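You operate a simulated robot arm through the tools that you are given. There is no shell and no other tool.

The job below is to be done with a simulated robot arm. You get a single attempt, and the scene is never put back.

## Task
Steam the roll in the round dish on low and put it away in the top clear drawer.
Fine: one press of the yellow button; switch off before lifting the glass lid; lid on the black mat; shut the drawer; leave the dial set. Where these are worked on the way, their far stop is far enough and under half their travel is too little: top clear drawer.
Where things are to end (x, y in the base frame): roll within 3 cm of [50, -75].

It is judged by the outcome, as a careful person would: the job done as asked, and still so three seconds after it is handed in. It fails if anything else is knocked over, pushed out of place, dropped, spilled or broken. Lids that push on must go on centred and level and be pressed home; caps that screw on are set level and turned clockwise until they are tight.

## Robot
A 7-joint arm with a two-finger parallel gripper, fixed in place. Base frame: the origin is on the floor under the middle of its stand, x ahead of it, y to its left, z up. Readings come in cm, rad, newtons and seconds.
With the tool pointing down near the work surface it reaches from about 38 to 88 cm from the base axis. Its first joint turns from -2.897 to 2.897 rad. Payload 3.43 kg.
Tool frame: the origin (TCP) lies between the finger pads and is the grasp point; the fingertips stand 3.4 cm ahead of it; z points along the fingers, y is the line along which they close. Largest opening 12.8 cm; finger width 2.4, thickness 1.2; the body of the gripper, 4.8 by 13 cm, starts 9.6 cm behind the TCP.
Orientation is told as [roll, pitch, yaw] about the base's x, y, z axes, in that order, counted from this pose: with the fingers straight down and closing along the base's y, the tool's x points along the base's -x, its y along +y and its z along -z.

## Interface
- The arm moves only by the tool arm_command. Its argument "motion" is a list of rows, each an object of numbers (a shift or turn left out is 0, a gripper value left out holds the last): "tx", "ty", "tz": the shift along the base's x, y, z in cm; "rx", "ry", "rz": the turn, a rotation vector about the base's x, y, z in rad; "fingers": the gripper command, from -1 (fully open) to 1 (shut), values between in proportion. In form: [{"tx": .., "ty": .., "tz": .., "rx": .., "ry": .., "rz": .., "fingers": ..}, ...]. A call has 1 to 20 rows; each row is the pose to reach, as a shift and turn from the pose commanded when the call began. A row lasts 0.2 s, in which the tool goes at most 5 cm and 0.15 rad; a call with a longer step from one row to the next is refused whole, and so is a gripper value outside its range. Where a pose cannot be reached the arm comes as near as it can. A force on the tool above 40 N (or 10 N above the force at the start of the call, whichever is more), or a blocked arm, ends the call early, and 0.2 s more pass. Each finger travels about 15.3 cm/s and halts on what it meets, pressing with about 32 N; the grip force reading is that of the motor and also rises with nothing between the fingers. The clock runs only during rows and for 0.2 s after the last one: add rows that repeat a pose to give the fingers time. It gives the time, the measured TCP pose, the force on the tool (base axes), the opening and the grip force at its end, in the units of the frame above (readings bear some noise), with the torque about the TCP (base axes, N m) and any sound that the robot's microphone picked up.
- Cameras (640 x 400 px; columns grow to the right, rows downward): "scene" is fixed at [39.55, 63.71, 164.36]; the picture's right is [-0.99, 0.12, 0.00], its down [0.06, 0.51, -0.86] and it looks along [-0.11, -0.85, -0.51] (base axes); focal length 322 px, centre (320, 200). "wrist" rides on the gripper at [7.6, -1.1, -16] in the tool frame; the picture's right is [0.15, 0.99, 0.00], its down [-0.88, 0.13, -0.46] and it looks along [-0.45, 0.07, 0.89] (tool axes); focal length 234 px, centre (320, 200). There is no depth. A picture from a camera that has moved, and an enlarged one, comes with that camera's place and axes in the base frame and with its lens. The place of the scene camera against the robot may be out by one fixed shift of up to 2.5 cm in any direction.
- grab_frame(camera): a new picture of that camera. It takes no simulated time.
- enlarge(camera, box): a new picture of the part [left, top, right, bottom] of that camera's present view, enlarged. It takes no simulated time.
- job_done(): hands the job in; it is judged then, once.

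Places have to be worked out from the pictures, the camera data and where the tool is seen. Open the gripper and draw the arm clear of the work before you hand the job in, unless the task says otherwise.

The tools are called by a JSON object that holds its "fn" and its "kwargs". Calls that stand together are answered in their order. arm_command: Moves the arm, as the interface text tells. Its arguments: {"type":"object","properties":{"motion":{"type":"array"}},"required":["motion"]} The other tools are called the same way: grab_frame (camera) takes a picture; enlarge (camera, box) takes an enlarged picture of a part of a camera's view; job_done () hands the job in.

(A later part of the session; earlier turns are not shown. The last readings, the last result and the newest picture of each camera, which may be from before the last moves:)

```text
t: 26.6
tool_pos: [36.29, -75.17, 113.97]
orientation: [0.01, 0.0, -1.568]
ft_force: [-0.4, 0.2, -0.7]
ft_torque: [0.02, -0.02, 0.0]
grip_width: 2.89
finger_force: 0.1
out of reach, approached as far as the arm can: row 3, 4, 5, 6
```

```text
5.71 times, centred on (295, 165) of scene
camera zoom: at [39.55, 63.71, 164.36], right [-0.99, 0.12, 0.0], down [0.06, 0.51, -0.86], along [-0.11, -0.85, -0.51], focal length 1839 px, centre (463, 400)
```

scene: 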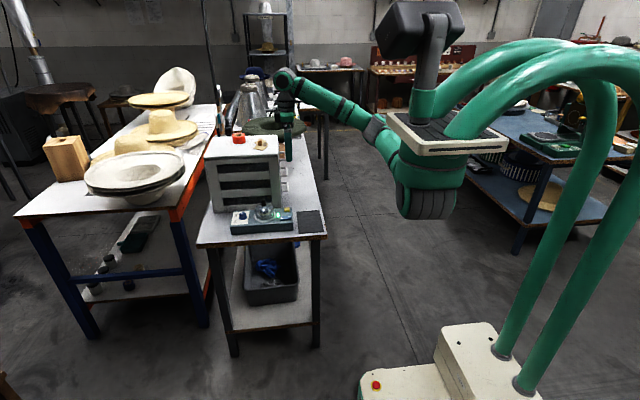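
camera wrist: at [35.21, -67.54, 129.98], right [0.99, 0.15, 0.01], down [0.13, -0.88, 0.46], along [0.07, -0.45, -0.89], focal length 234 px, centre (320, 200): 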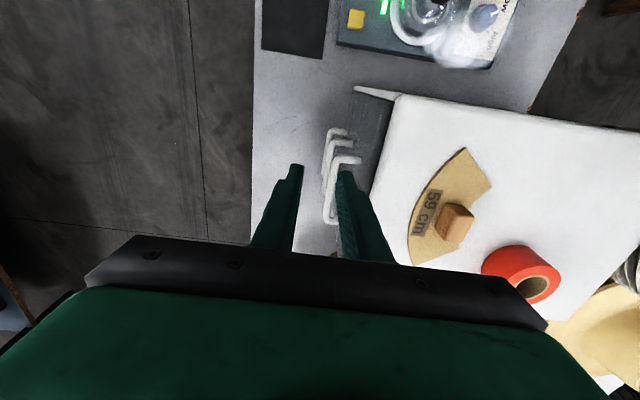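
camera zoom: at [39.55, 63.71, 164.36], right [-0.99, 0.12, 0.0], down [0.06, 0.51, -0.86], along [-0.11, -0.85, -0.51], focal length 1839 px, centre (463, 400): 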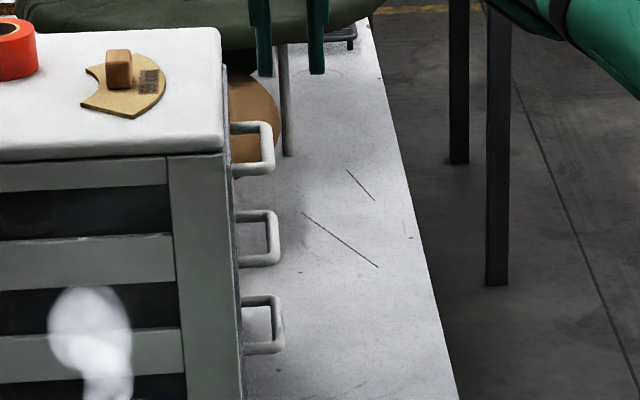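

The bar runs along y from -75.5 to -84.5 at x ≈ 38.4, z ≈ 102.5, with the drawer front at x ≈ 41.6. I tilt the tool about x by -0.45 rad (fingers pointing down and toward -y) to gain reach while staying above the cabinet.

{"fn": "arm_command", "kwargs": {"motion": [{"rx": -0.1}, {"rx": -0.2}, {"rx": -0.3}, {"rx": -0.4}, {"rx": -0.45}, {"rx": -0.45}]}}

{"fn": "grab_frame", "kwargs": {"camera": "wrist"}}

{"fn": "enlarge", "kwargs": {"camera": "scene", "box": [200, 80, 330, 240]}}

```text
t: 28.0
tool_pos: [36.38, -75.08, 113.96]
orientation: [0.005, -0.45, -1.57]
ft_force: [1.1, 0.6, -0.4]
ft_torque: [-0.03, 0.03, 0.01]
grip_width: 2.86
finger_force: 0.0
```

```text
taken
camera wrist: at [35.21, -61.27, 125.13], right [0.99, 0.14, -0.06], down [0.13, -0.59, 0.79], along [0.07, -0.79, -0.61], focal length 234 px, centre (320, 200)
```

wrist: 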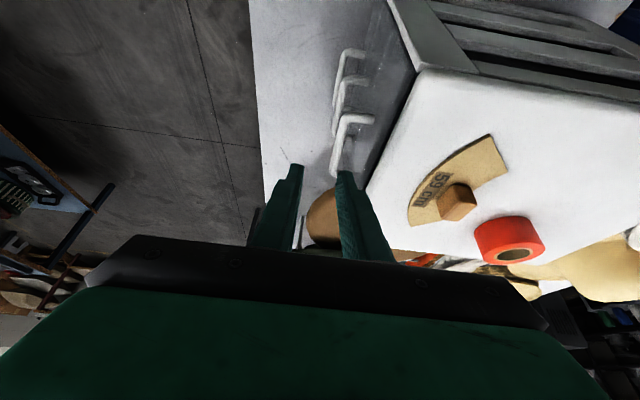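

```text
2.50 times, centred on (265, 160) of scene
camera zoom: at [39.55, 63.71, 164.36], right [-0.99, 0.12, 0.0], down [0.06, 0.51, -0.86], along [-0.11, -0.85, -0.51], focal length 804 px, centre (458, 300)
```

zoom: 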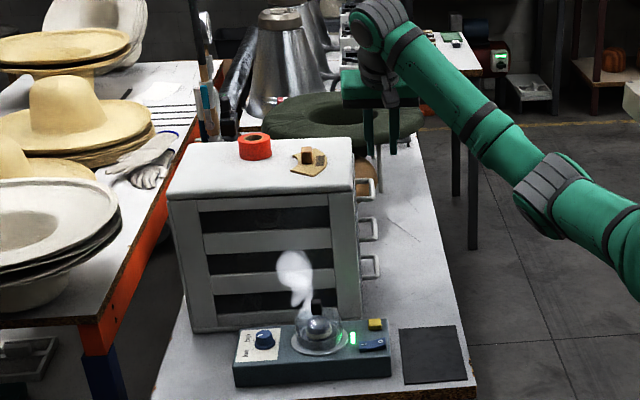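

Tilt works. Now I move to above the bar at (38.2, -78) and check before going down.

{"fn": "arm_command", "kwargs": {"motion": [{"tx": 1, "ty": -1.5}, {"tx": 1.9, "ty": -2.9}, {"tx": 1.9, "ty": -2.9, "tz": -2}, {"tx": 1.9, "ty": -2.9, "tz": -4}, {"tx": 1.9, "ty": -2.9, "tz": -4}]}}

{"fn": "enlarge", "kwargs": {"camera": "wrist", "box": [250, 60, 430, 270]}}

{"fn": "enlarge", "kwargs": {"camera": "scene", "box": [250, 90, 330, 170]}}

```text
t: 29.2
tool_pos: [38.36, -77.92, 109.85]
orientation: [0.005, -0.449, -1.57]
ft_force: [-0.6, -0.1, 0.7]
ft_torque: [0.0, 0.03, 0.0]
grip_width: 2.88
finger_force: 0.1
```

```text
1.90 times, centred on (340, 165) of wrist
camera zoom: at [37.19, -64.12, 120.99], right [0.99, 0.14, -0.06], down [0.13, -0.6, 0.79], along [0.07, -0.79, -0.61], focal length 446 px, centre (282, 267)
```

zoom: 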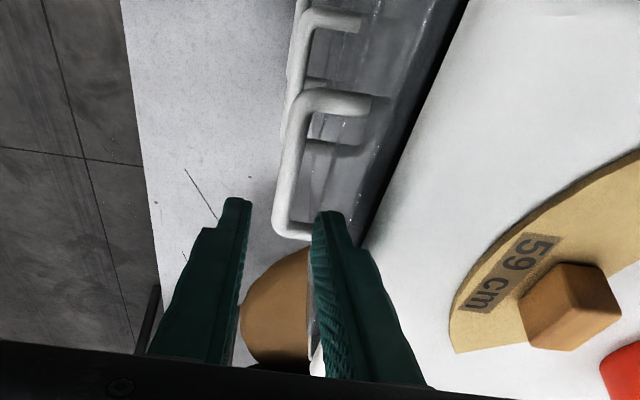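

```text
5.00 times, centred on (290, 130) of scene
camera zoom: at [39.55, 63.71, 164.36], right [-0.99, 0.12, 0.0], down [0.06, 0.51, -0.86], along [-0.11, -0.85, -0.51], focal length 1609 px, centre (470, 550)
```

zoom: 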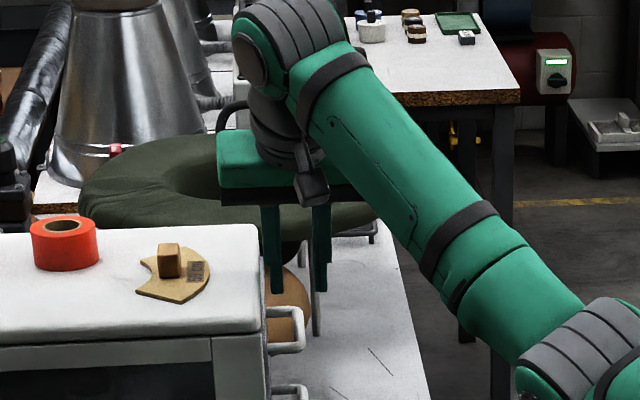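

Between the fingers the bar lines up to within ~0.2 cm. I descend so the fingers straddle the bar, one behind it.

{"fn": "arm_command", "kwargs": {"motion": [{"tx": 0.12, "tz": -2}, {"tx": 0.12, "tz": -4}, {"tx": 0.12, "tz": -5.5}, {"tx": 0.12, "tz": -6.5}, {"tx": 0.12, "tz": -7.2}, {"tx": 0.12, "tz": -7.2}]}}

{"fn": "enlarge", "kwargs": {"camera": "wrist", "box": [250, 60, 430, 270]}}

{"fn": "enlarge", "kwargs": {"camera": "scene", "box": [250, 110, 330, 190]}}

```text
t: 30.6
tool_pos: [38.44, -77.99, 102.88]
orientation: [0.006, -0.449, -1.57]
ft_force: [-0.7, 0.6, 0.4]
ft_torque: [0.02, -0.02, 0.0]
grip_width: 2.83
finger_force: 0.0
```

```text
1.90 times, centred on (340, 165) of wrist
camera zoom: at [37.32, -64.24, 113.96], right [0.99, 0.14, -0.06], down [0.13, -0.59, 0.79], along [0.07, -0.79, -0.61], focal length 446 px, centre (282, 267)
```

zoom: 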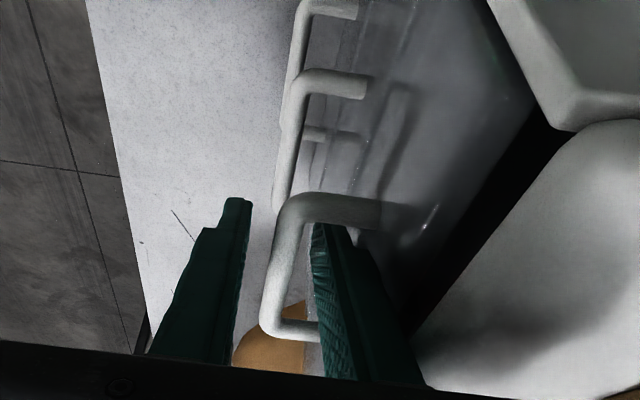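

```text
5.00 times, centred on (290, 150) of scene
camera zoom: at [39.55, 63.71, 164.36], right [-0.99, 0.12, 0.0], down [0.06, 0.51, -0.86], along [-0.11, -0.85, -0.51], focal length 1609 px, centre (470, 450)
```

zoom: 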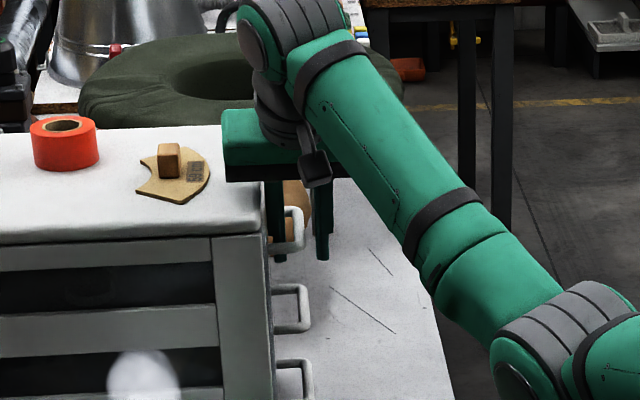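

The bar passes right between the fingers at the grasp point. I close on it.

{"fn": "arm_command", "kwargs": {"motion": [{"fingers": 0.75}, {"fingers": 0.9}, {"fingers": 1.0}, {"fingers": 1.0}]}}

```text
t: 31.6
tool_pos: [38.43, -78.04, 102.9]
orientation: [0.005, -0.449, -1.568]
ft_force: [-0.3, -0.4, -0.8]
ft_torque: [-0.27, -0.02, 0.69]
grip_width: 1.04
finger_force: 44.4
```

The bar is gripped (1.04 cm). I pull the drawer toward -x in small steps.

{"fn": "arm_command", "kwargs": {"motion": [{"tx": -0.5}, {"tx": -1.2}, {"tx": -2.0}, {"tx": -3.0}, {"tx": -4.0}, {"tx": -5.0}, {"tx": -6.0}, {"tx": -7.0}, {"tx": -8.0}, {"tx": -9.0}, {"tx": -10.0}, {"tx": -11.0}, {"tx": -12.0}]}}

{"fn": "enlarge", "kwargs": {"camera": "scene", "box": [200, 80, 330, 240]}}

```text
t: 34.4
tool_pos: [26.49, -78.03, 102.75]
orientation: [0.004, -0.45, -1.569]
ft_force: [0.4, -6.7, 0.8]
ft_torque: [0.4, 0.04, 0.65]
grip_width: 1.02
finger_force: 44.6
```

```text
2.50 times, centred on (265, 160) of scene
camera zoom: at [39.55, 63.71, 164.36], right [-0.99, 0.12, 0.0], down [0.06, 0.51, -0.86], along [-0.11, -0.85, -0.51], focal length 804 px, centre (458, 300)
```

zoom: 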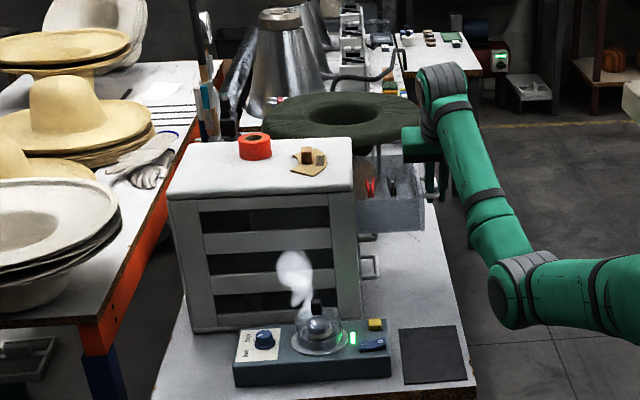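

The drawer is opening smoothly (12 cm) and some tools are visible in it. I keep pulling toward its far stop.

{"fn": "arm_command", "kwargs": {"motion": [{"tx": -0.8}, {"tx": -1.6}, {"tx": -2.4}, {"tx": -3.2}, {"tx": -4.0}, {"tx": -4.8}, {"tx": -5.6}, {"tx": -6.4}]}}

{"fn": "enlarge", "kwargs": {"camera": "scene", "box": [200, 80, 330, 240]}}

{"fn": "grab_frame", "kwargs": {"camera": "wrist"}}

```text
t: 36.2
tool_pos: [19.85, -77.97, 102.88]
orientation: [0.005, -0.45, -1.57]
ft_force: [0.4, 10.9, -5.3]
ft_torque: [0.93, 0.04, 0.65]
grip_width: 1.05
finger_force: 44.6
```

```text
2.50 times, centred on (265, 160) of scene
camera zoom: at [39.55, 63.71, 164.36], right [-0.99, 0.12, 0.0], down [0.06, 0.51, -0.86], along [-0.11, -0.85, -0.51], focal length 804 px, centre (458, 300)
```

zoom: 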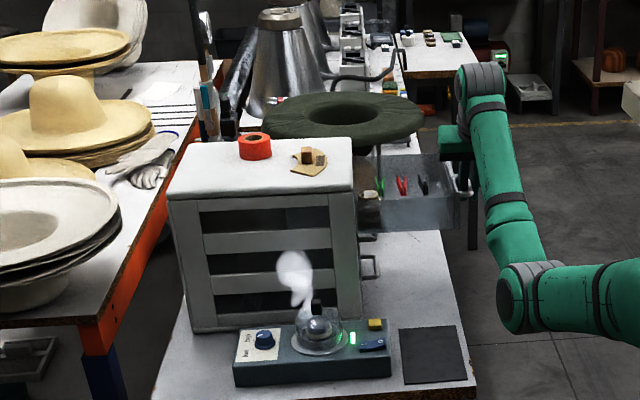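

```text
taken
camera wrist: at [18.75, -64.23, 113.96], right [0.99, 0.14, -0.06], down [0.13, -0.6, 0.79], along [0.07, -0.79, -0.61], focal length 234 px, centre (320, 200)
```

wrist: 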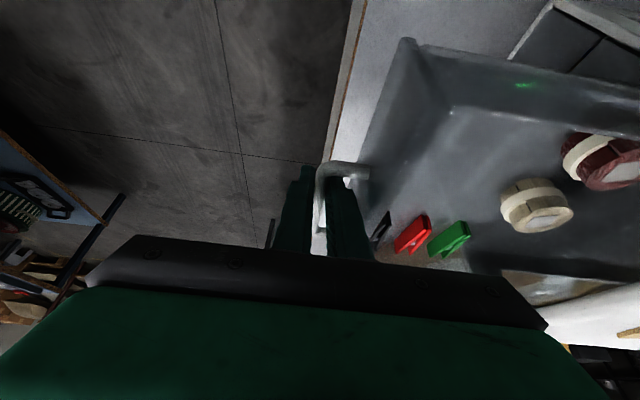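

The drawer is open 18.6 cm; inside are two ribbon rolls at the back (≈x 40) and clips, leaving the spot for (50,-75) — now about (31.4, -75) — free. I release the handle and lift off.

{"fn": "arm_command", "kwargs": {"motion": [{"fingers": 0.75}, {"fingers": 0.58}, {"fingers": 0.58}, {"tz": 1}, {"tz": 3}, {"tz": 6}, {"tz": 10}, {"tz": 13}, {"tz": 13}]}}

{"fn": "grab_frame", "kwargs": {"camera": "wrist"}}

{"fn": "enlarge", "kwargs": {"camera": "scene", "box": [200, 80, 330, 240]}}

```text
t: 38.2
tool_pos: [20.16, -78.07, 115.85]
orientation: [0.006, -0.449, -1.568]
ft_force: [-0.8, -0.6, 0.1]
ft_torque: [-0.02, 0.03, 0.04]
grip_width: 2.7
finger_force: 0.1
```

```text
taken
camera wrist: at [18.93, -64.27, 127.12], right [0.99, 0.14, -0.06], down [0.13, -0.6, 0.79], along [0.07, -0.79, -0.61], focal length 234 px, centre (320, 200)
```

wrist: 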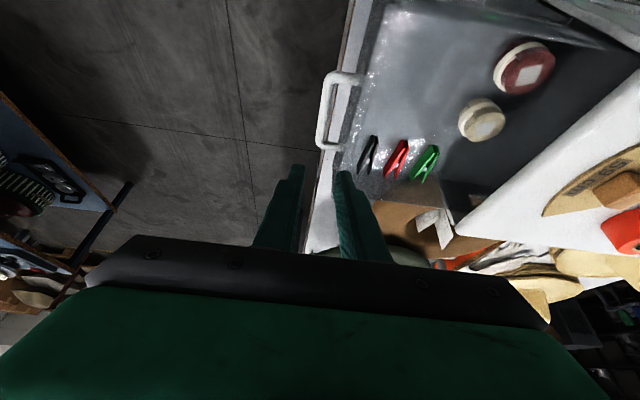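

```text
2.50 times, centred on (265, 160) of scene
camera zoom: at [39.55, 63.71, 164.36], right [-0.99, 0.12, 0.0], down [0.06, 0.51, -0.86], along [-0.11, -0.85, -0.51], focal length 804 px, centre (458, 300)
```

zoom: 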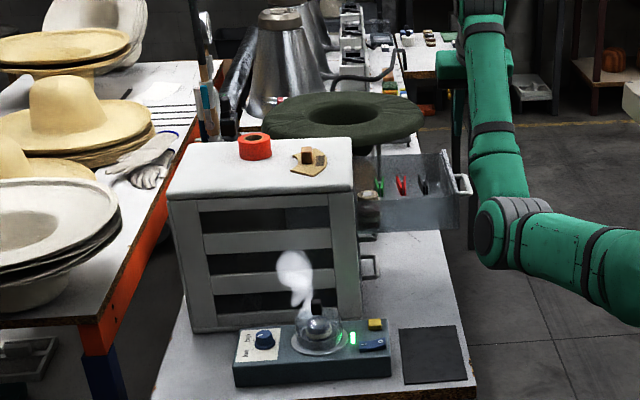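

Now I return toward the steamer: first untilt and move to +y, listening for the end of the cycle.

{"fn": "arm_command", "kwargs": {"motion": [{"ty": 4, "rx": 0.1}, {"ty": 8, "rx": 0.2}, {"ty": 12, "rx": 0.3}, {"ty": 16, "rx": 0.4, "tx": 2}, {"ty": 20, "rx": 0.45, "tx": 4}, {"ty": 23, "rx": 0.45, "tx": 7}, {"ty": 24, "rx": 0.45, "tx": 9}]}}

{"fn": "enlarge", "kwargs": {"camera": "scene", "box": [210, 140, 310, 240]}}

```text
t: 39.8
tool_pos: [28.93, -53.67, 116.07]
orientation: [0.006, 0.001, -1.57]
ft_force: [0.3, 0.0, -0.9]
ft_torque: [0.02, -0.03, 0.01]
grip_width: 2.67
finger_force: 0.2
```

```text
4.00 times, centred on (260, 190) of scene
camera zoom: at [39.55, 63.71, 164.36], right [-0.99, 0.12, 0.0], down [0.06, 0.51, -0.86], along [-0.11, -0.85, -0.51], focal length 1287 px, centre (560, 240)
```

zoom: 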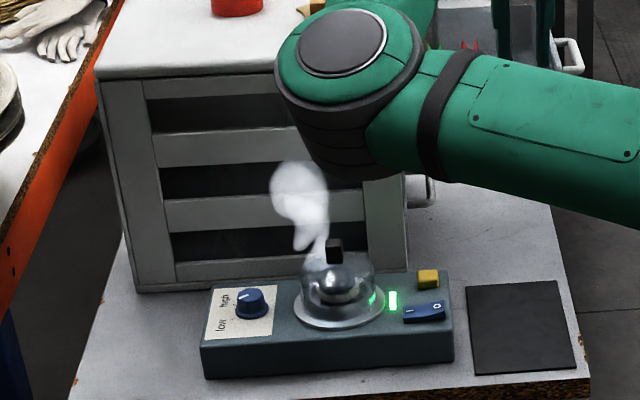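

Steam is still rising. I move over the rocker's O end with closed fingers and wait there.

{"fn": "arm_command", "kwargs": {"motion": [{"tx": 3, "tz": -3, "fingers": 1.0}, {"tx": 6, "ty": 1, "tz": -6}, {"tx": 9, "ty": 1.7, "tz": -9}, {"tx": 9.6, "ty": 1.7, "tz": -13}, {"tx": 9.6, "ty": 1.7, "tz": -17}, {"tx": 9.6, "ty": 1.7, "tz": -20}, {"tx": 9.6, "ty": 1.7, "tz": -20}]}}

{"fn": "grab_frame", "kwargs": {"camera": "wrist"}}

{"fn": "enlarge", "kwargs": {"camera": "scene", "box": [210, 140, 310, 240]}}

```text
t: 41.4
tool_pos: [38.77, -52.18, 95.63]
orientation: [0.006, 0.0, -1.57]
ft_force: [0.3, -0.3, 0.6]
ft_torque: [0.02, 0.01, 0.0]
grip_width: 0.0
finger_force: 31.7
```

```text
taken
camera wrist: at [37.51, -44.76, 111.61], right [0.99, 0.15, 0.01], down [0.13, -0.88, 0.46], along [0.07, -0.45, -0.89], focal length 234 px, centre (320, 200)
```

wrist: 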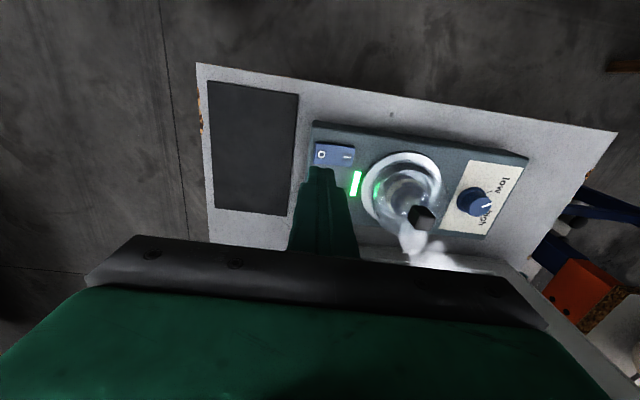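

```text
4.00 times, centred on (260, 190) of scene
camera zoom: at [39.55, 63.71, 164.36], right [-0.99, 0.12, 0.0], down [0.06, 0.51, -0.86], along [-0.11, -0.85, -0.51], focal length 1287 px, centre (560, 240)
```

zoom: 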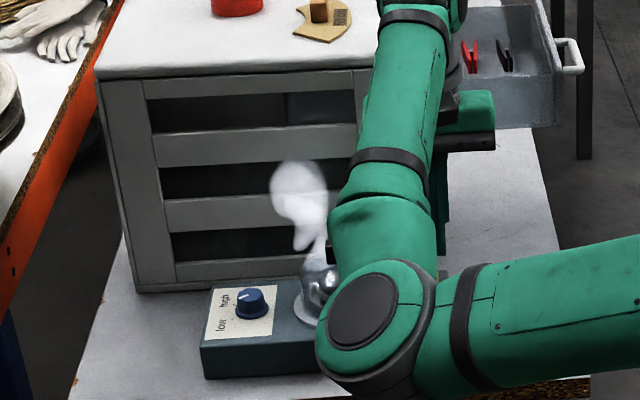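

The tool axis is right over the "O" mark. I wait here and listen for the cycle's end.

{"fn": "arm_command", "kwargs": {"motion": [{"tx": -0.3}, {"tx": -0.6}, {"tx": -0.6}, {"tx": -0.6}, {"tx": -0.6}, {"tx": -0.6}, {"tx": -0.6}, {"tx": -0.6}, {"tx": -0.6}, {"tx": -0.6}, {"tx": -0.6}, {"tx": -0.6}, {"tx": -0.6}, {"tx": -0.6}, {"tx": -0.6}]}}

{"fn": "enlarge", "kwargs": {"camera": "wrist", "box": [190, 60, 540, 270]}}

{"fn": "grab_frame", "kwargs": {"camera": "scene"}}

```text
t: 44.6
tool_pos: [37.96, -52.26, 95.63]
orientation: [0.006, -0.001, -1.569]
ft_force: [0.0, 0.1, 0.1]
ft_torque: [0.0, 0.0, -0.01]
grip_width: 0.0
finger_force: 32.2
```

```text
1.83 times, centred on (365, 165) of wrist
camera zoom: at [36.85, -44.71, 111.63], right [0.99, 0.15, 0.01], down [0.13, -0.88, 0.46], along [0.07, -0.45, -0.89], focal length 428 px, centre (238, 264)
```

zoom: 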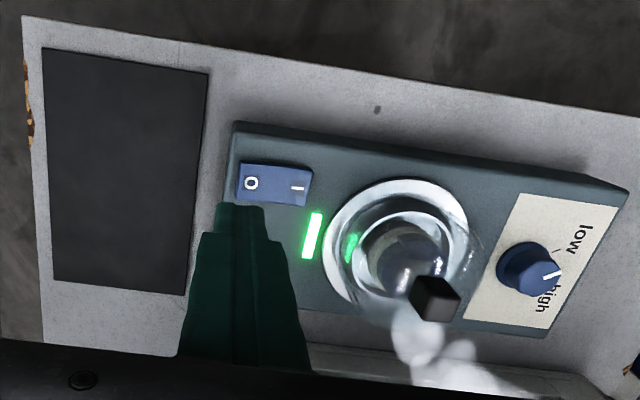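

```text
taken
```

scene: 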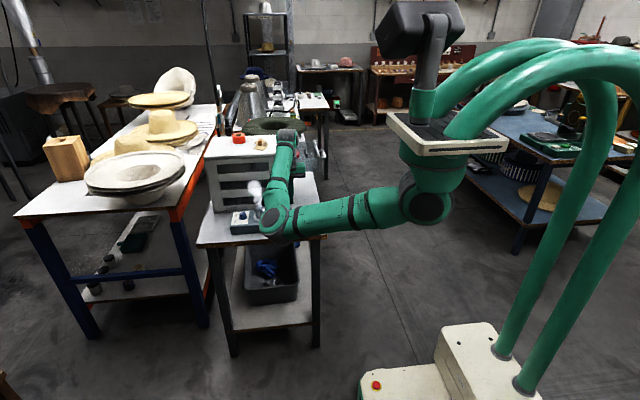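

Steam continues. The dial from this angle deserves a closer look.

{"fn": "enlarge", "kwargs": {"camera": "wrist", "box": [440, 150, 540, 250]}}

{"fn": "enlarge", "kwargs": {"camera": "scene", "box": [220, 190, 280, 240]}}

```text
4.00 times, centred on (490, 200) of wrist
camera zoom: at [36.85, -44.71, 111.63], right [0.99, 0.15, 0.01], down [0.13, -0.88, 0.46], along [0.07, -0.45, -0.89], focal length 937 px, centre (-360, 200)
```

zoom: 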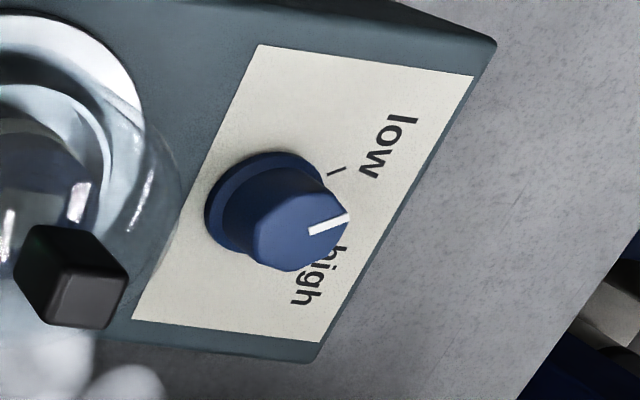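

```text
8.00 times, centred on (250, 215) of scene
camera zoom: at [39.55, 63.71, 164.36], right [-0.99, 0.12, 0.0], down [0.06, 0.51, -0.86], along [-0.11, -0.85, -0.51], focal length 2574 px, centre (880, 80)
```

zoom: 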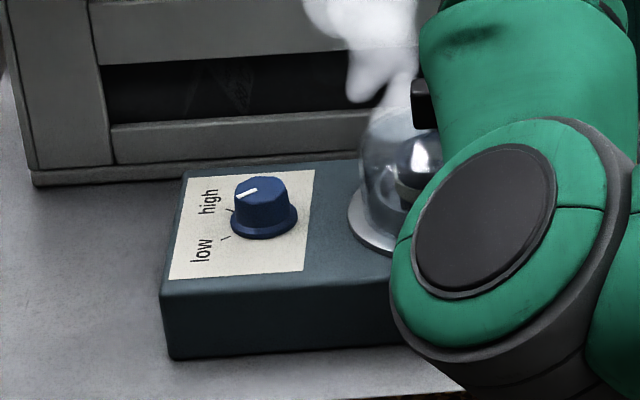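

The pointer is parallel to and in line with the "low" tick, so the dial is fine. I keep waiting for the cycle to end.

{"fn": "arm_command", "kwargs": {"motion": [{"tx": 0}, {"tx": 0}, {"tx": 0}, {"tx": 0}, {"tx": 0}, {"tx": 0}, {"tx": 0}, {"tx": 0}, {"tx": 0}, {"tx": 0}, {"tx": 0}, {"tx": 0}, {"tx": 0}, {"tx": 0}, {"tx": 0}, {"tx": 0}, {"tx": 0}, {"tx": 0}, {"tx": 0}, {"tx": 0}]}}

{"fn": "enlarge", "kwargs": {"camera": "wrist", "box": [190, 60, 540, 270]}}

```text
t: 48.8
tool_pos: [38.05, -52.26, 95.52]
orientation: [0.004, 0.002, -1.569]
ft_force: [0.6, 0.7, -0.3]
ft_torque: [-0.02, 0.0, 0.04]
grip_width: 0.0
finger_force: 32.3
```

```text
1.83 times, centred on (365, 165) of wrist
camera zoom: at [36.85, -44.71, 111.63], right [0.99, 0.15, 0.01], down [0.13, -0.88, 0.46], along [0.07, -0.45, -0.89], focal length 428 px, centre (238, 264)
```

zoom: 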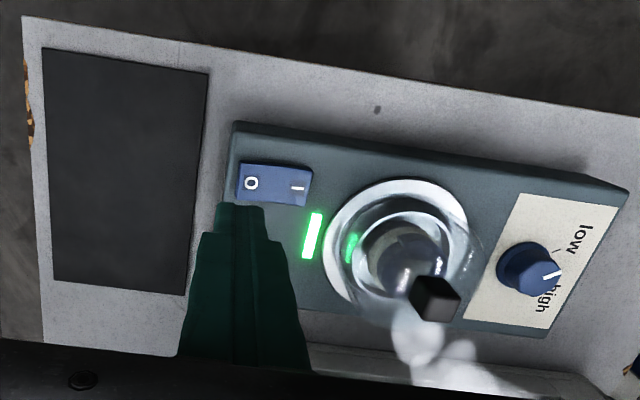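

Still steaming (28 s since the press). I wait further.

{"fn": "arm_command", "kwargs": {"motion": [{"tx": 0}, {"tx": 0}, {"tx": 0}, {"tx": 0}, {"tx": 0}, {"tx": 0}, {"tx": 0}, {"tx": 0}, {"tx": 0}, {"tx": 0}, {"tx": 0}, {"tx": 0}, {"tx": 0}, {"tx": 0}, {"tx": 0}, {"tx": 0}, {"tx": 0}, {"tx": 0}, {"tx": 0}, {"tx": 0}]}}

{"fn": "enlarge", "kwargs": {"camera": "wrist", "box": [190, 60, 540, 270]}}

```text
t: 53.0
tool_pos: [38.04, -52.26, 95.51]
orientation: [0.004, 0.002, -1.569]
ft_force: [-0.1, -0.4, -0.6]
ft_torque: [-0.03, 0.01, -0.01]
grip_width: 0.02
finger_force: 31.7
```

```text
1.83 times, centred on (365, 165) of wrist
camera zoom: at [36.85, -44.71, 111.63], right [0.99, 0.15, 0.01], down [0.13, -0.88, 0.46], along [0.07, -0.45, -0.89], focal length 428 px, centre (238, 264)
```

zoom: 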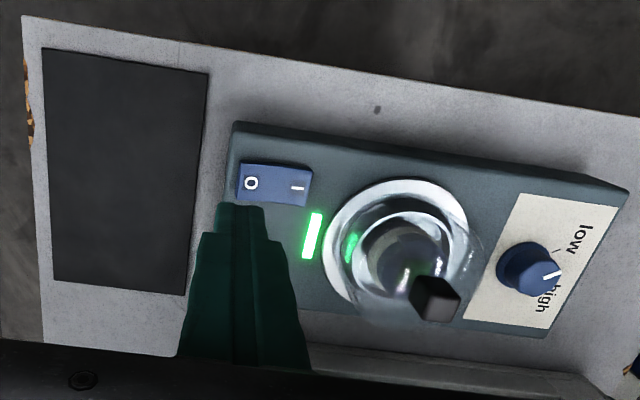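

The steam has stopped, so the cycle is finished. Now I press the rocker's O end down.

{"fn": "arm_command", "kwargs": {"motion": [{"tz": -2}, {"tz": -4}, {"tz": -5.4}, {"tz": -6}, {"tz": -6.4}, {"tz": -6.8}]}}

{"fn": "enlarge", "kwargs": {"camera": "wrist", "box": [190, 20, 540, 230]}}

```text
t: 54.4
tool_pos: [37.91, -52.22, 88.93]
orientation: [0.007, 0.002, -1.569]
ft_force: [0.0, -0.4, 0.6]
ft_torque: [0.01, -0.01, 0.0]
grip_width: 0.02
finger_force: 32.1
```

```text
1.83 times, centred on (365, 125) of wrist
camera zoom: at [36.83, -44.73, 104.94], right [0.99, 0.15, 0.01], down [0.13, -0.88, 0.46], along [0.07, -0.45, -0.89], focal length 428 px, centre (238, 337)
```

zoom: 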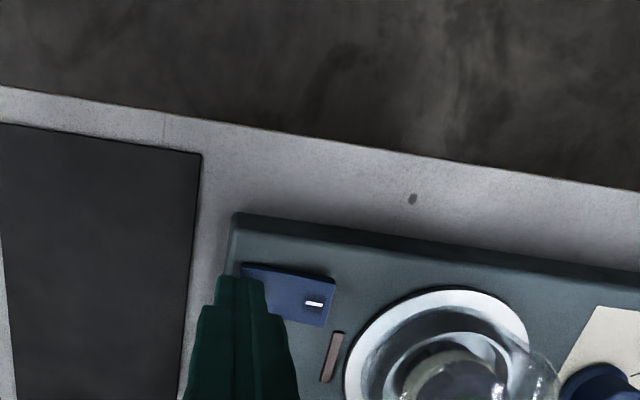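

The lamp has gone dark. I press slightly further to be sure it latches, then lift off and look.

{"fn": "arm_command", "kwargs": {"motion": [{"tz": -0.2}, {"tz": -0.4}, {"tz": -0.4}]}}

{"fn": "arm_command", "kwargs": {"motion": [{"tz": 1}, {"tz": 4}, {"tz": 7.5}, {"tz": 7.5}]}}

{"fn": "enlarge", "kwargs": {"camera": "wrist", "box": [190, 60, 540, 270]}}

```text
t: 55.2
tool_pos: [38.08, -52.27, 88.77]
orientation: [0.006, -0.003, -1.571]
ft_force: [-5.4, 6.0, 39.1]
ft_torque: [0.26, -0.26, 0.07]
grip_width: 0.0
finger_force: 32.3
```

```text
t: 56.2
tool_pos: [38.08, -52.29, 96.07]
orientation: [0.005, 0.002, -1.569]
ft_force: [0.5, -0.1, -0.2]
ft_torque: [0.02, 0.01, 0.0]
grip_width: 0.0
finger_force: 31.4
```

```text
1.83 times, centred on (365, 165) of wrist
camera zoom: at [36.79, -44.76, 112.02], right [0.99, 0.15, 0.01], down [0.13, -0.88, 0.46], along [0.07, -0.45, -0.89], focal length 428 px, centre (238, 264)
```

zoom: 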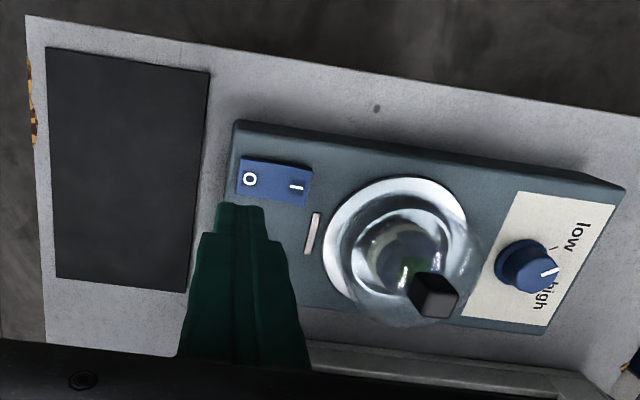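

Lamp dark and rocker at O — switched off. Now I open the fingers to ~4.5 cm and go above the lid's knob at (49.45, -55.3).

{"fn": "arm_command", "kwargs": {"motion": [{"tz": 4}, {"tx": 4, "ty": -1, "tz": 6, "fingers": 0.3}, {"tx": 8, "ty": -2, "tz": 6}, {"tx": 11.4, "ty": -3, "tz": 6}, {"tx": 11.4, "ty": -3, "tz": 4}, {"tx": 11.4, "ty": -3, "tz": 4}]}}

{"fn": "enlarge", "kwargs": {"camera": "wrist", "box": [240, 90, 400, 210]}}

{"fn": "enlarge", "kwargs": {"camera": "scene", "box": [210, 140, 310, 240]}}

```text
t: 57.6
tool_pos: [49.21, -55.27, 100.08]
orientation: [0.005, 0.0, -1.57]
ft_force: [-0.5, -0.5, -0.2]
ft_torque: [-0.01, 0.02, 0.01]
grip_width: 4.49
finger_force: 0.0
```

```text
3.33 times, centred on (320, 150) of wrist
camera zoom: at [48.11, -47.7, 116.07], right [0.99, 0.15, 0.01], down [0.13, -0.88, 0.46], along [0.07, -0.45, -0.89], focal length 781 px, centre (320, 367)
```

zoom: 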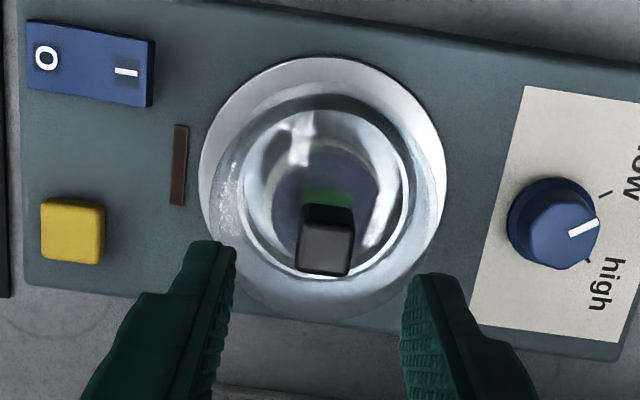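

```text
4.00 times, centred on (260, 190) of scene
camera zoom: at [39.55, 63.71, 164.36], right [-0.99, 0.12, 0.0], down [0.06, 0.51, -0.86], along [-0.11, -0.85, -0.51], focal length 1287 px, centre (560, 240)
```

zoom: 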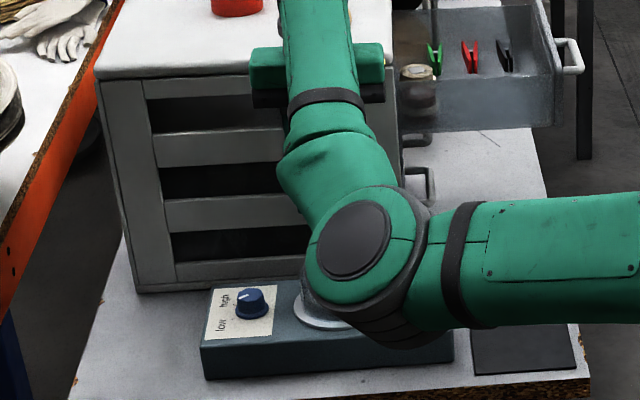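

The knob is ~0.25 cm to +x of the tool axis. I shift and descend so the fingertips reach down beside the knob but stay above the glass dome.

{"fn": "arm_command", "kwargs": {"motion": [{"tx": 0.25, "ty": -0.15, "tz": -1}, {"tx": 0.25, "ty": -0.15, "tz": -3}, {"tx": 0.25, "ty": -0.15, "tz": -4.5}, {"tx": 0.25, "ty": -0.15, "tz": -5.2}, {"tx": 0.25, "ty": -0.15, "tz": -5.5}, {"tx": 0.25, "ty": -0.15, "tz": -5.5}]}}

{"fn": "enlarge", "kwargs": {"camera": "wrist", "box": [240, 90, 400, 210]}}

```text
t: 59.0
tool_pos: [49.54, -55.41, 94.6]
orientation: [0.006, 0.0, -1.569]
ft_force: [0.0, -0.6, -0.5]
ft_torque: [0.04, -0.01, -0.01]
grip_width: 4.47
finger_force: 0.0
```

```text
3.33 times, centred on (320, 150) of wrist
camera zoom: at [48.38, -47.8, 110.62], right [0.99, 0.15, 0.01], down [0.13, -0.88, 0.46], along [0.07, -0.45, -0.89], focal length 781 px, centre (320, 367)
```

zoom: 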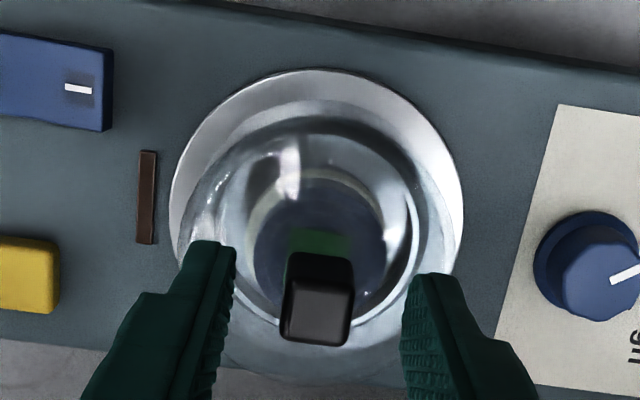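

The knob is centred between the fingers; tips are at ~91.2 with knob top ~92.7. I lower 0.3 cm and close.

{"fn": "arm_command", "kwargs": {"motion": [{"tz": -0.3}, {"tz": -0.3, "fingers": 0.5}, {"tz": -0.3, "fingers": 0.7}, {"tz": -0.3, "fingers": 0.85}, {"tz": -0.3, "fingers": 1.0}, {"tz": -0.3, "fingers": 1.0}]}}

{"fn": "enlarge", "kwargs": {"camera": "wrist", "box": [240, 90, 400, 210]}}

```text
t: 60.4
tool_pos: [49.53, -55.42, 94.33]
orientation: [0.006, 0.002, -1.568]
ft_force: [-2.3, 0.1, -0.8]
ft_torque: [0.02, 0.14, -0.02]
grip_width: 1.7
finger_force: 32.1
heard: snap
```

```text
3.33 times, centred on (320, 150) of wrist
camera zoom: at [48.43, -47.81, 110.24], right [0.99, 0.15, 0.01], down [0.13, -0.88, 0.46], along [0.07, -0.45, -0.89], focal length 781 px, centre (320, 367)
```

zoom: 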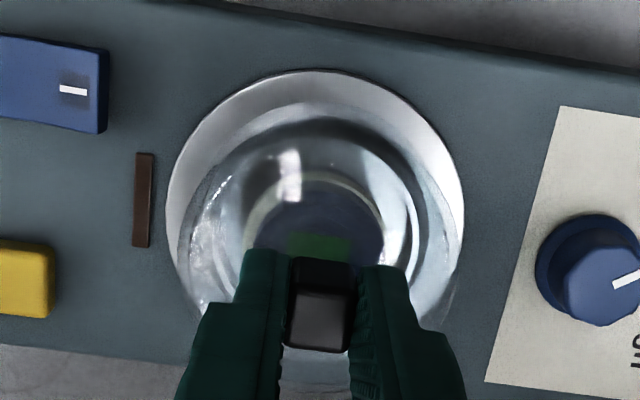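

A "snap" was heard on closing. I inspect the lid and knob closely before doing anything else.

{"fn": "enlarge", "kwargs": {"camera": "wrist", "box": [270, 100, 370, 180]}}

{"fn": "grab_frame", "kwargs": {"camera": "scene"}}

{"fn": "enlarge", "kwargs": {"camera": "scene", "box": [220, 180, 310, 240]}}

```text
5.00 times, centred on (320, 140) of wrist
camera zoom: at [48.43, -47.81, 110.24], right [0.99, 0.15, 0.01], down [0.13, -0.88, 0.46], along [0.07, -0.45, -0.89], focal length 1171 px, centre (320, 500)
```

zoom: 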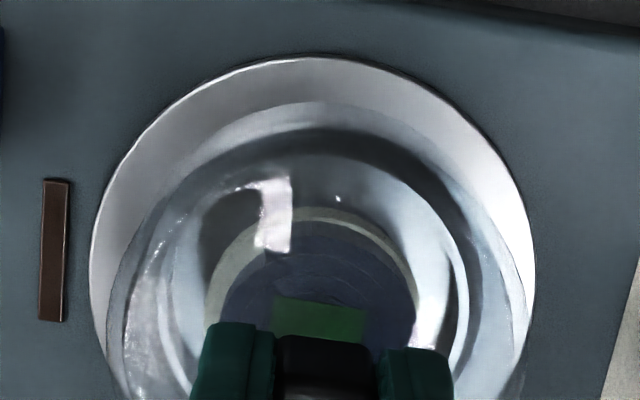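

```text
taken
```

scene: 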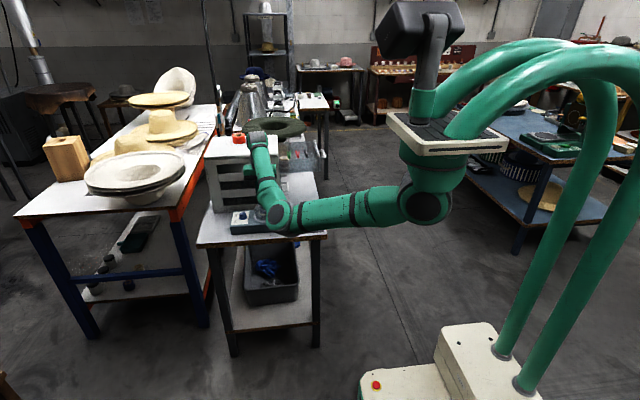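

```text
6.67 times, centred on (265, 210) of scene
camera zoom: at [39.55, 63.71, 164.36], right [-0.99, 0.12, 0.0], down [0.06, 0.51, -0.86], along [-0.11, -0.85, -0.51], focal length 2145 px, centre (687, 133)
```

zoom: 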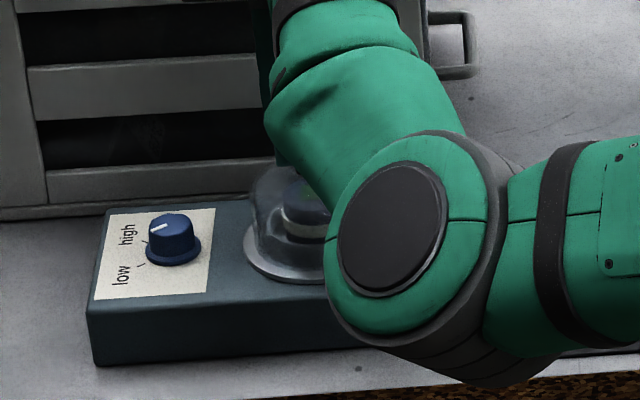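

Nothing looks damaged; the lid seems to have come free of its seat. I lift it slowly straight up.

{"fn": "arm_command", "kwargs": {"motion": [{"tz": 0.3}, {"tz": 0.8}, {"tz": 1.5}, {"tz": 2.2}, {"tz": 3.0}, {"tz": 3.0}]}}

{"fn": "enlarge", "kwargs": {"camera": "wrist", "box": [220, 60, 420, 220]}}

{"fn": "enlarge", "kwargs": {"camera": "scene", "box": [220, 170, 310, 240]}}

```text
t: 61.8
tool_pos: [49.67, -55.33, 97.27]
orientation: [0.004, 0.001, -1.569]
ft_force: [0.3, 0.0, 0.6]
ft_torque: [-0.03, -0.01, -0.01]
grip_width: 0.0
finger_force: 31.8
```

```text
2.50 times, centred on (320, 140) of wrist
camera zoom: at [48.51, -47.81, 113.3], right [0.99, 0.15, 0.01], down [0.13, -0.88, 0.46], along [0.07, -0.45, -0.89], focal length 585 px, centre (320, 350)
```

zoom: 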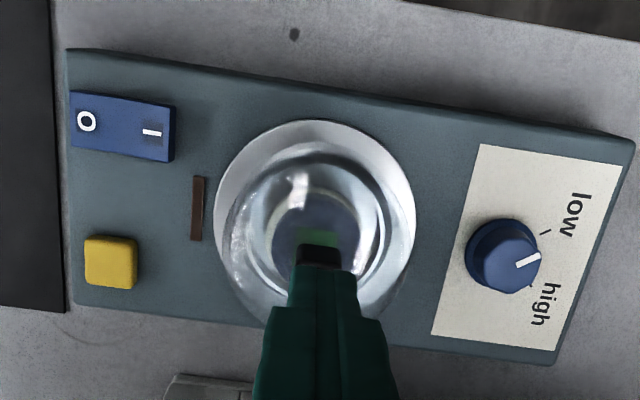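

```text
5.71 times, centred on (265, 205) of scene
camera zoom: at [39.55, 63.71, 164.36], right [-0.99, 0.12, 0.0], down [0.06, 0.51, -0.86], along [-0.11, -0.85, -0.51], focal length 1839 px, centre (634, 171)
```

zoom: 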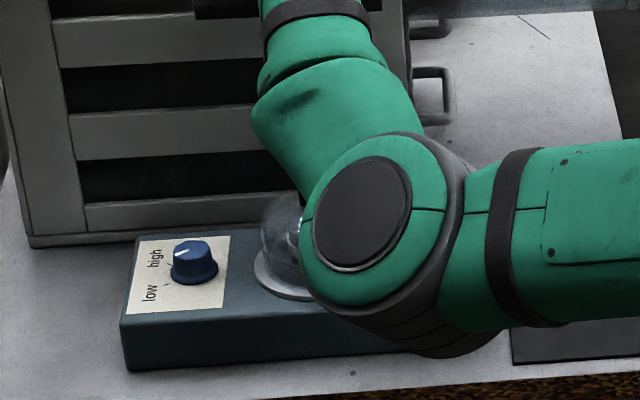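

The fingers are fully closed: the knob slipped out and the lid is still seated. I raise, open and look again at the knob before regripping lower.

{"fn": "arm_command", "kwargs": {"motion": [{"tz": 1.5}, {"tz": 3, "fingers": 0.7}, {"tz": 3, "fingers": 0.3}, {"tz": 3, "fingers": 0.3}]}}

{"fn": "enlarge", "kwargs": {"camera": "wrist", "box": [240, 90, 400, 210]}}

{"fn": "grab_frame", "kwargs": {"camera": "wrist"}}

```text
t: 62.8
tool_pos: [49.53, -55.22, 100.39]
orientation: [0.004, -0.002, -1.569]
ft_force: [0.7, 0.1, 0.4]
ft_torque: [-0.03, -0.01, 0.01]
grip_width: 4.5
finger_force: 0.0
```

```text
3.33 times, centred on (320, 150) of wrist
camera zoom: at [48.52, -47.72, 116.41], right [0.99, 0.15, 0.01], down [0.13, -0.88, 0.46], along [0.07, -0.45, -0.89], focal length 781 px, centre (320, 367)
```

zoom: 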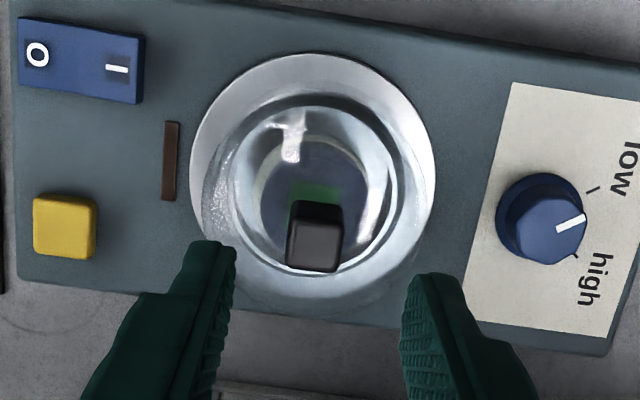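

```text
taken
camera wrist: at [48.52, -47.72, 116.41], right [0.99, 0.15, 0.01], down [0.13, -0.88, 0.46], along [0.07, -0.45, -0.89], focal length 234 px, centre (320, 200)
```

wrist: 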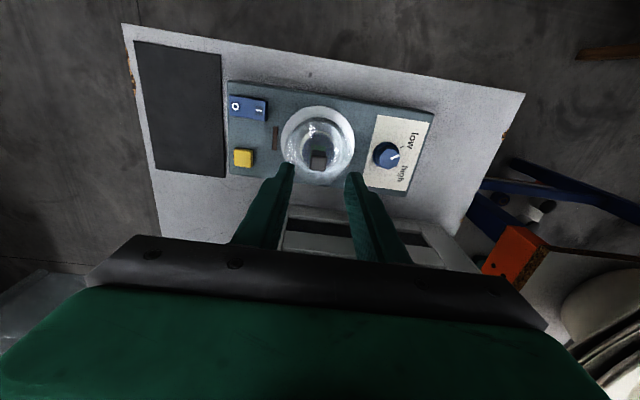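

The lid hasn't moved. I'll regrip deeper: knob ≈ (49.4, -55.3), bottom ≈ 90.4, so fingertips to about 90.5 with contact watch.

{"fn": "arm_command", "kwargs": {"motion": [{"tx": -0.12, "ty": -0.1, "tz": -2}, {"tx": -0.12, "ty": -0.1, "tz": -4}, {"tx": -0.12, "ty": -0.1, "tz": -5.4}, {"tx": -0.12, "ty": -0.1, "tz": -6.0}, {"tx": -0.12, "ty": -0.1, "tz": -6.3}, {"tx": -0.12, "ty": -0.1, "tz": -6.5}, {"tx": -0.12, "ty": -0.1, "tz": -6.5}]}}

{"fn": "enlarge", "kwargs": {"camera": "wrist", "box": [260, 110, 380, 200]}}

```text
t: 64.4
tool_pos: [49.63, -55.69, 93.85]
orientation: [0.005, 0.0, -1.569]
ft_force: [-0.6, 0.6, -0.6]
ft_torque: [-0.05, -0.02, 0.0]
grip_width: 4.48
finger_force: 0.0
```

```text
4.44 times, centred on (320, 155) of wrist
camera zoom: at [48.48, -48.06, 109.76], right [0.99, 0.15, 0.01], down [0.13, -0.88, 0.46], along [0.07, -0.45, -0.89], focal length 1041 px, centre (320, 400)
```

zoom: 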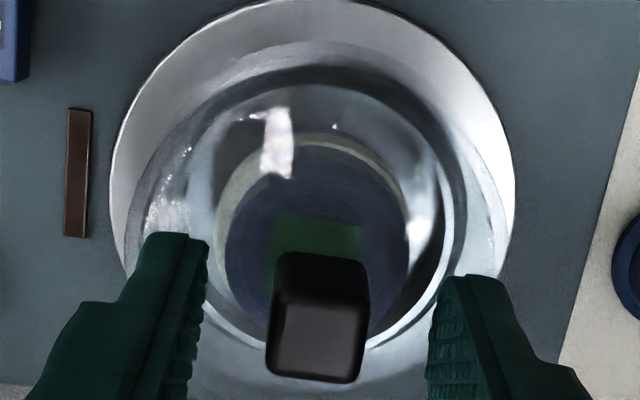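

No contact with the dome, knob centred. I close and hold to read width and force.

{"fn": "arm_command", "kwargs": {"motion": [{"tz": -0.1, "fingers": 0.5}, {"tz": -0.1, "fingers": 0.65}, {"tz": -0.1, "fingers": 0.75}, {"tz": -0.1, "fingers": 0.85}, {"tz": -0.1, "fingers": 1.0}, {"tz": -0.1, "fingers": 1.0}, {"tz": -0.1, "fingers": 1.0}]}}

{"fn": "enlarge", "kwargs": {"camera": "wrist", "box": [260, 110, 380, 200]}}

```text
t: 66.0
tool_pos: [49.64, -55.62, 93.68]
orientation: [0.004, 0.002, -1.571]
ft_force: [-3.9, -1.2, -0.9]
ft_torque: [-0.02, 0.32, -0.01]
grip_width: 1.71
finger_force: 32.5
```

```text
4.44 times, centred on (320, 155) of wrist
camera zoom: at [48.44, -48.02, 109.65], right [0.99, 0.15, 0.01], down [0.13, -0.88, 0.46], along [0.07, -0.45, -0.89], focal length 1041 px, centre (320, 400)
```

zoom: 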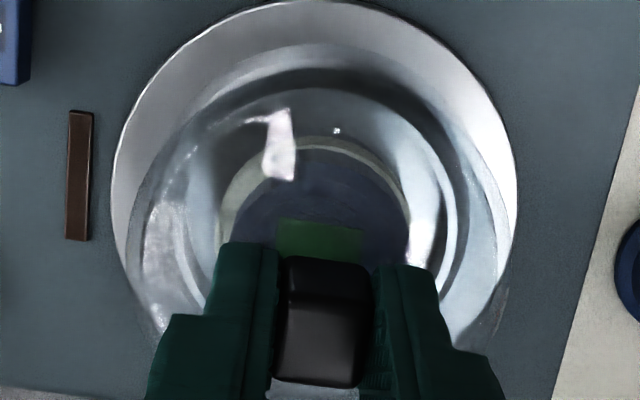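

Gripped at 1.71 cm without any snap this time. I lift in tiny steps, checking that the knob stays held.

{"fn": "arm_command", "kwargs": {"motion": [{"tx": -0.05, "tz": 0.1}, {"tx": -0.05, "tz": 0.3}, {"tx": -0.05, "tz": 0.5}]}}

{"fn": "enlarge", "kwargs": {"camera": "wrist", "box": [260, 110, 380, 200]}}

```text
t: 66.8
tool_pos: [49.57, -55.52, 94.18]
orientation: [0.005, 0.003, -1.57]
ft_force: [-3.7, 0.6, -2.7]
ft_torque: [0.01, 0.27, 0.01]
grip_width: 1.7
finger_force: 32.0
```

```text
4.44 times, centred on (320, 155) of wrist
camera zoom: at [48.42, -47.95, 110.22], right [0.99, 0.15, 0.01], down [0.13, -0.88, 0.46], along [0.07, -0.45, -0.89], focal length 1041 px, centre (320, 400)
```

zoom: 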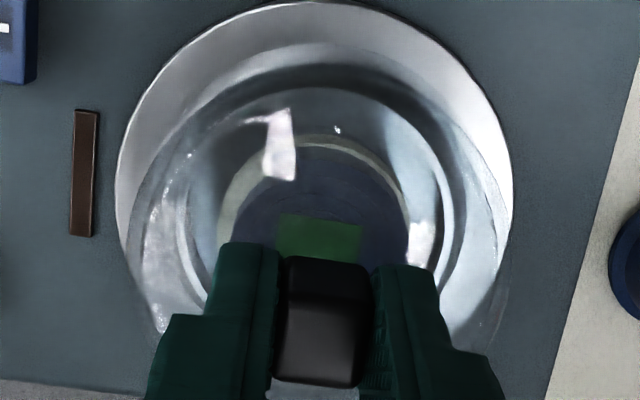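

The lid is moving with the gripper now (weight ≈ 2 N felt, knob steady in the fingers). I continue lifting gently.

{"fn": "arm_command", "kwargs": {"motion": [{"tz": 0.4}, {"tz": 0.9}, {"tz": 1.5}, {"tz": 2.2}, {"tz": 3.0}, {"tz": 4.0}, {"tz": 5.0}, {"tz": 6.0}, {"tz": 6.0}]}}

{"fn": "grab_frame", "kwargs": {"camera": "wrist"}}

{"fn": "enlarge", "kwargs": {"camera": "scene", "box": [220, 150, 310, 240]}}

```text
t: 68.8
tool_pos: [49.54, -55.39, 100.21]
orientation: [0.006, 0.002, -1.568]
ft_force: [-0.4, 0.1, 0.5]
ft_torque: [0.01, -0.01, -0.01]
grip_width: 1.71
finger_force: 31.9
```

```text
taken
camera wrist: at [48.33, -47.88, 116.17], right [0.99, 0.15, 0.01], down [0.13, -0.88, 0.46], along [0.07, -0.45, -0.89], focal length 234 px, centre (320, 200)
```

wrist: 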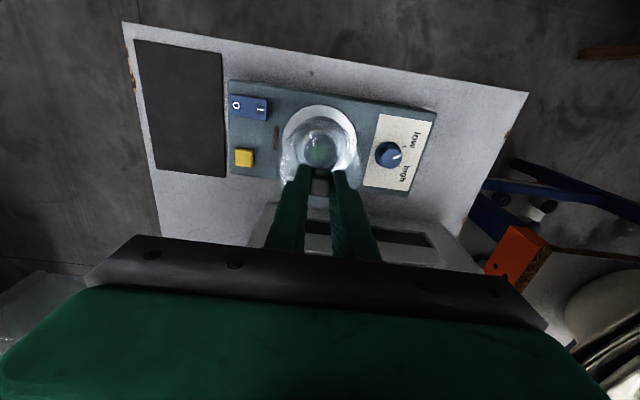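

```text
4.44 times, centred on (265, 195) of scene
camera zoom: at [39.55, 63.71, 164.36], right [-0.99, 0.12, 0.0], down [0.06, 0.51, -0.86], along [-0.11, -0.85, -0.51], focal length 1430 px, centre (564, 222)
```

zoom: 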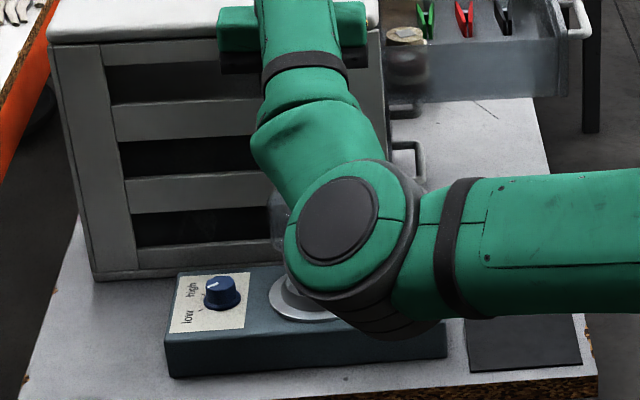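

The lid is off and hanging level. I carry it over to the black mat centre (29.6, -55.4).

{"fn": "arm_command", "kwargs": {"motion": [{"tz": 1.5}, {"tx": -2, "tz": 2.5}, {"tx": -5, "tz": 2.5}, {"tx": -8.5, "tz": 2.5}, {"tx": -12, "tz": 2.5}, {"tx": -15.5, "tz": 2.5}, {"tx": -18.5, "tz": 2.5}, {"tx": -19.9, "tz": 2.5}, {"tx": -19.9, "tz": 2.5}]}}

{"fn": "grab_frame", "kwargs": {"camera": "wrist"}}

{"fn": "enlarge", "kwargs": {"camera": "scene", "box": [210, 130, 330, 240]}}

```text
t: 70.8
tool_pos: [29.53, -55.55, 102.71]
orientation: [0.004, 0.001, -1.568]
ft_force: [0.6, 0.3, -2.4]
ft_torque: [-0.04, -0.02, -0.01]
grip_width: 1.7
finger_force: 31.8
```

```text
taken
camera wrist: at [28.31, -47.92, 118.66], right [0.99, 0.15, 0.01], down [0.13, -0.88, 0.46], along [0.07, -0.45, -0.89], focal length 234 px, centre (320, 200)
```

wrist: 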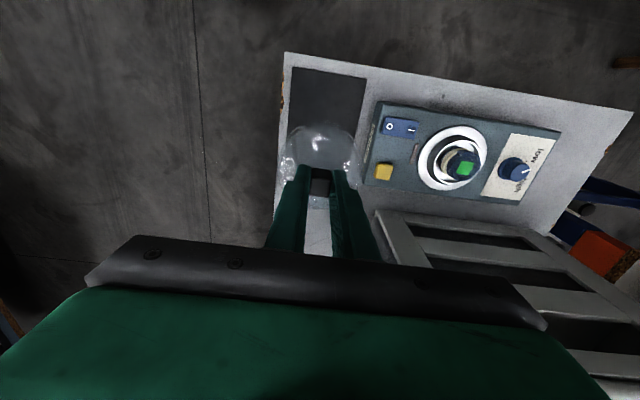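

```text
3.64 times, centred on (270, 185) of scene
camera zoom: at [39.55, 63.71, 164.36], right [-0.99, 0.12, 0.0], down [0.06, 0.51, -0.86], along [-0.11, -0.85, -0.51], focal length 1170 px, centre (502, 254)
```

zoom: 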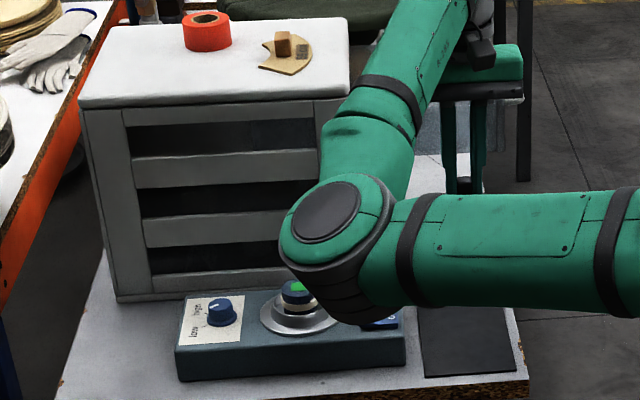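

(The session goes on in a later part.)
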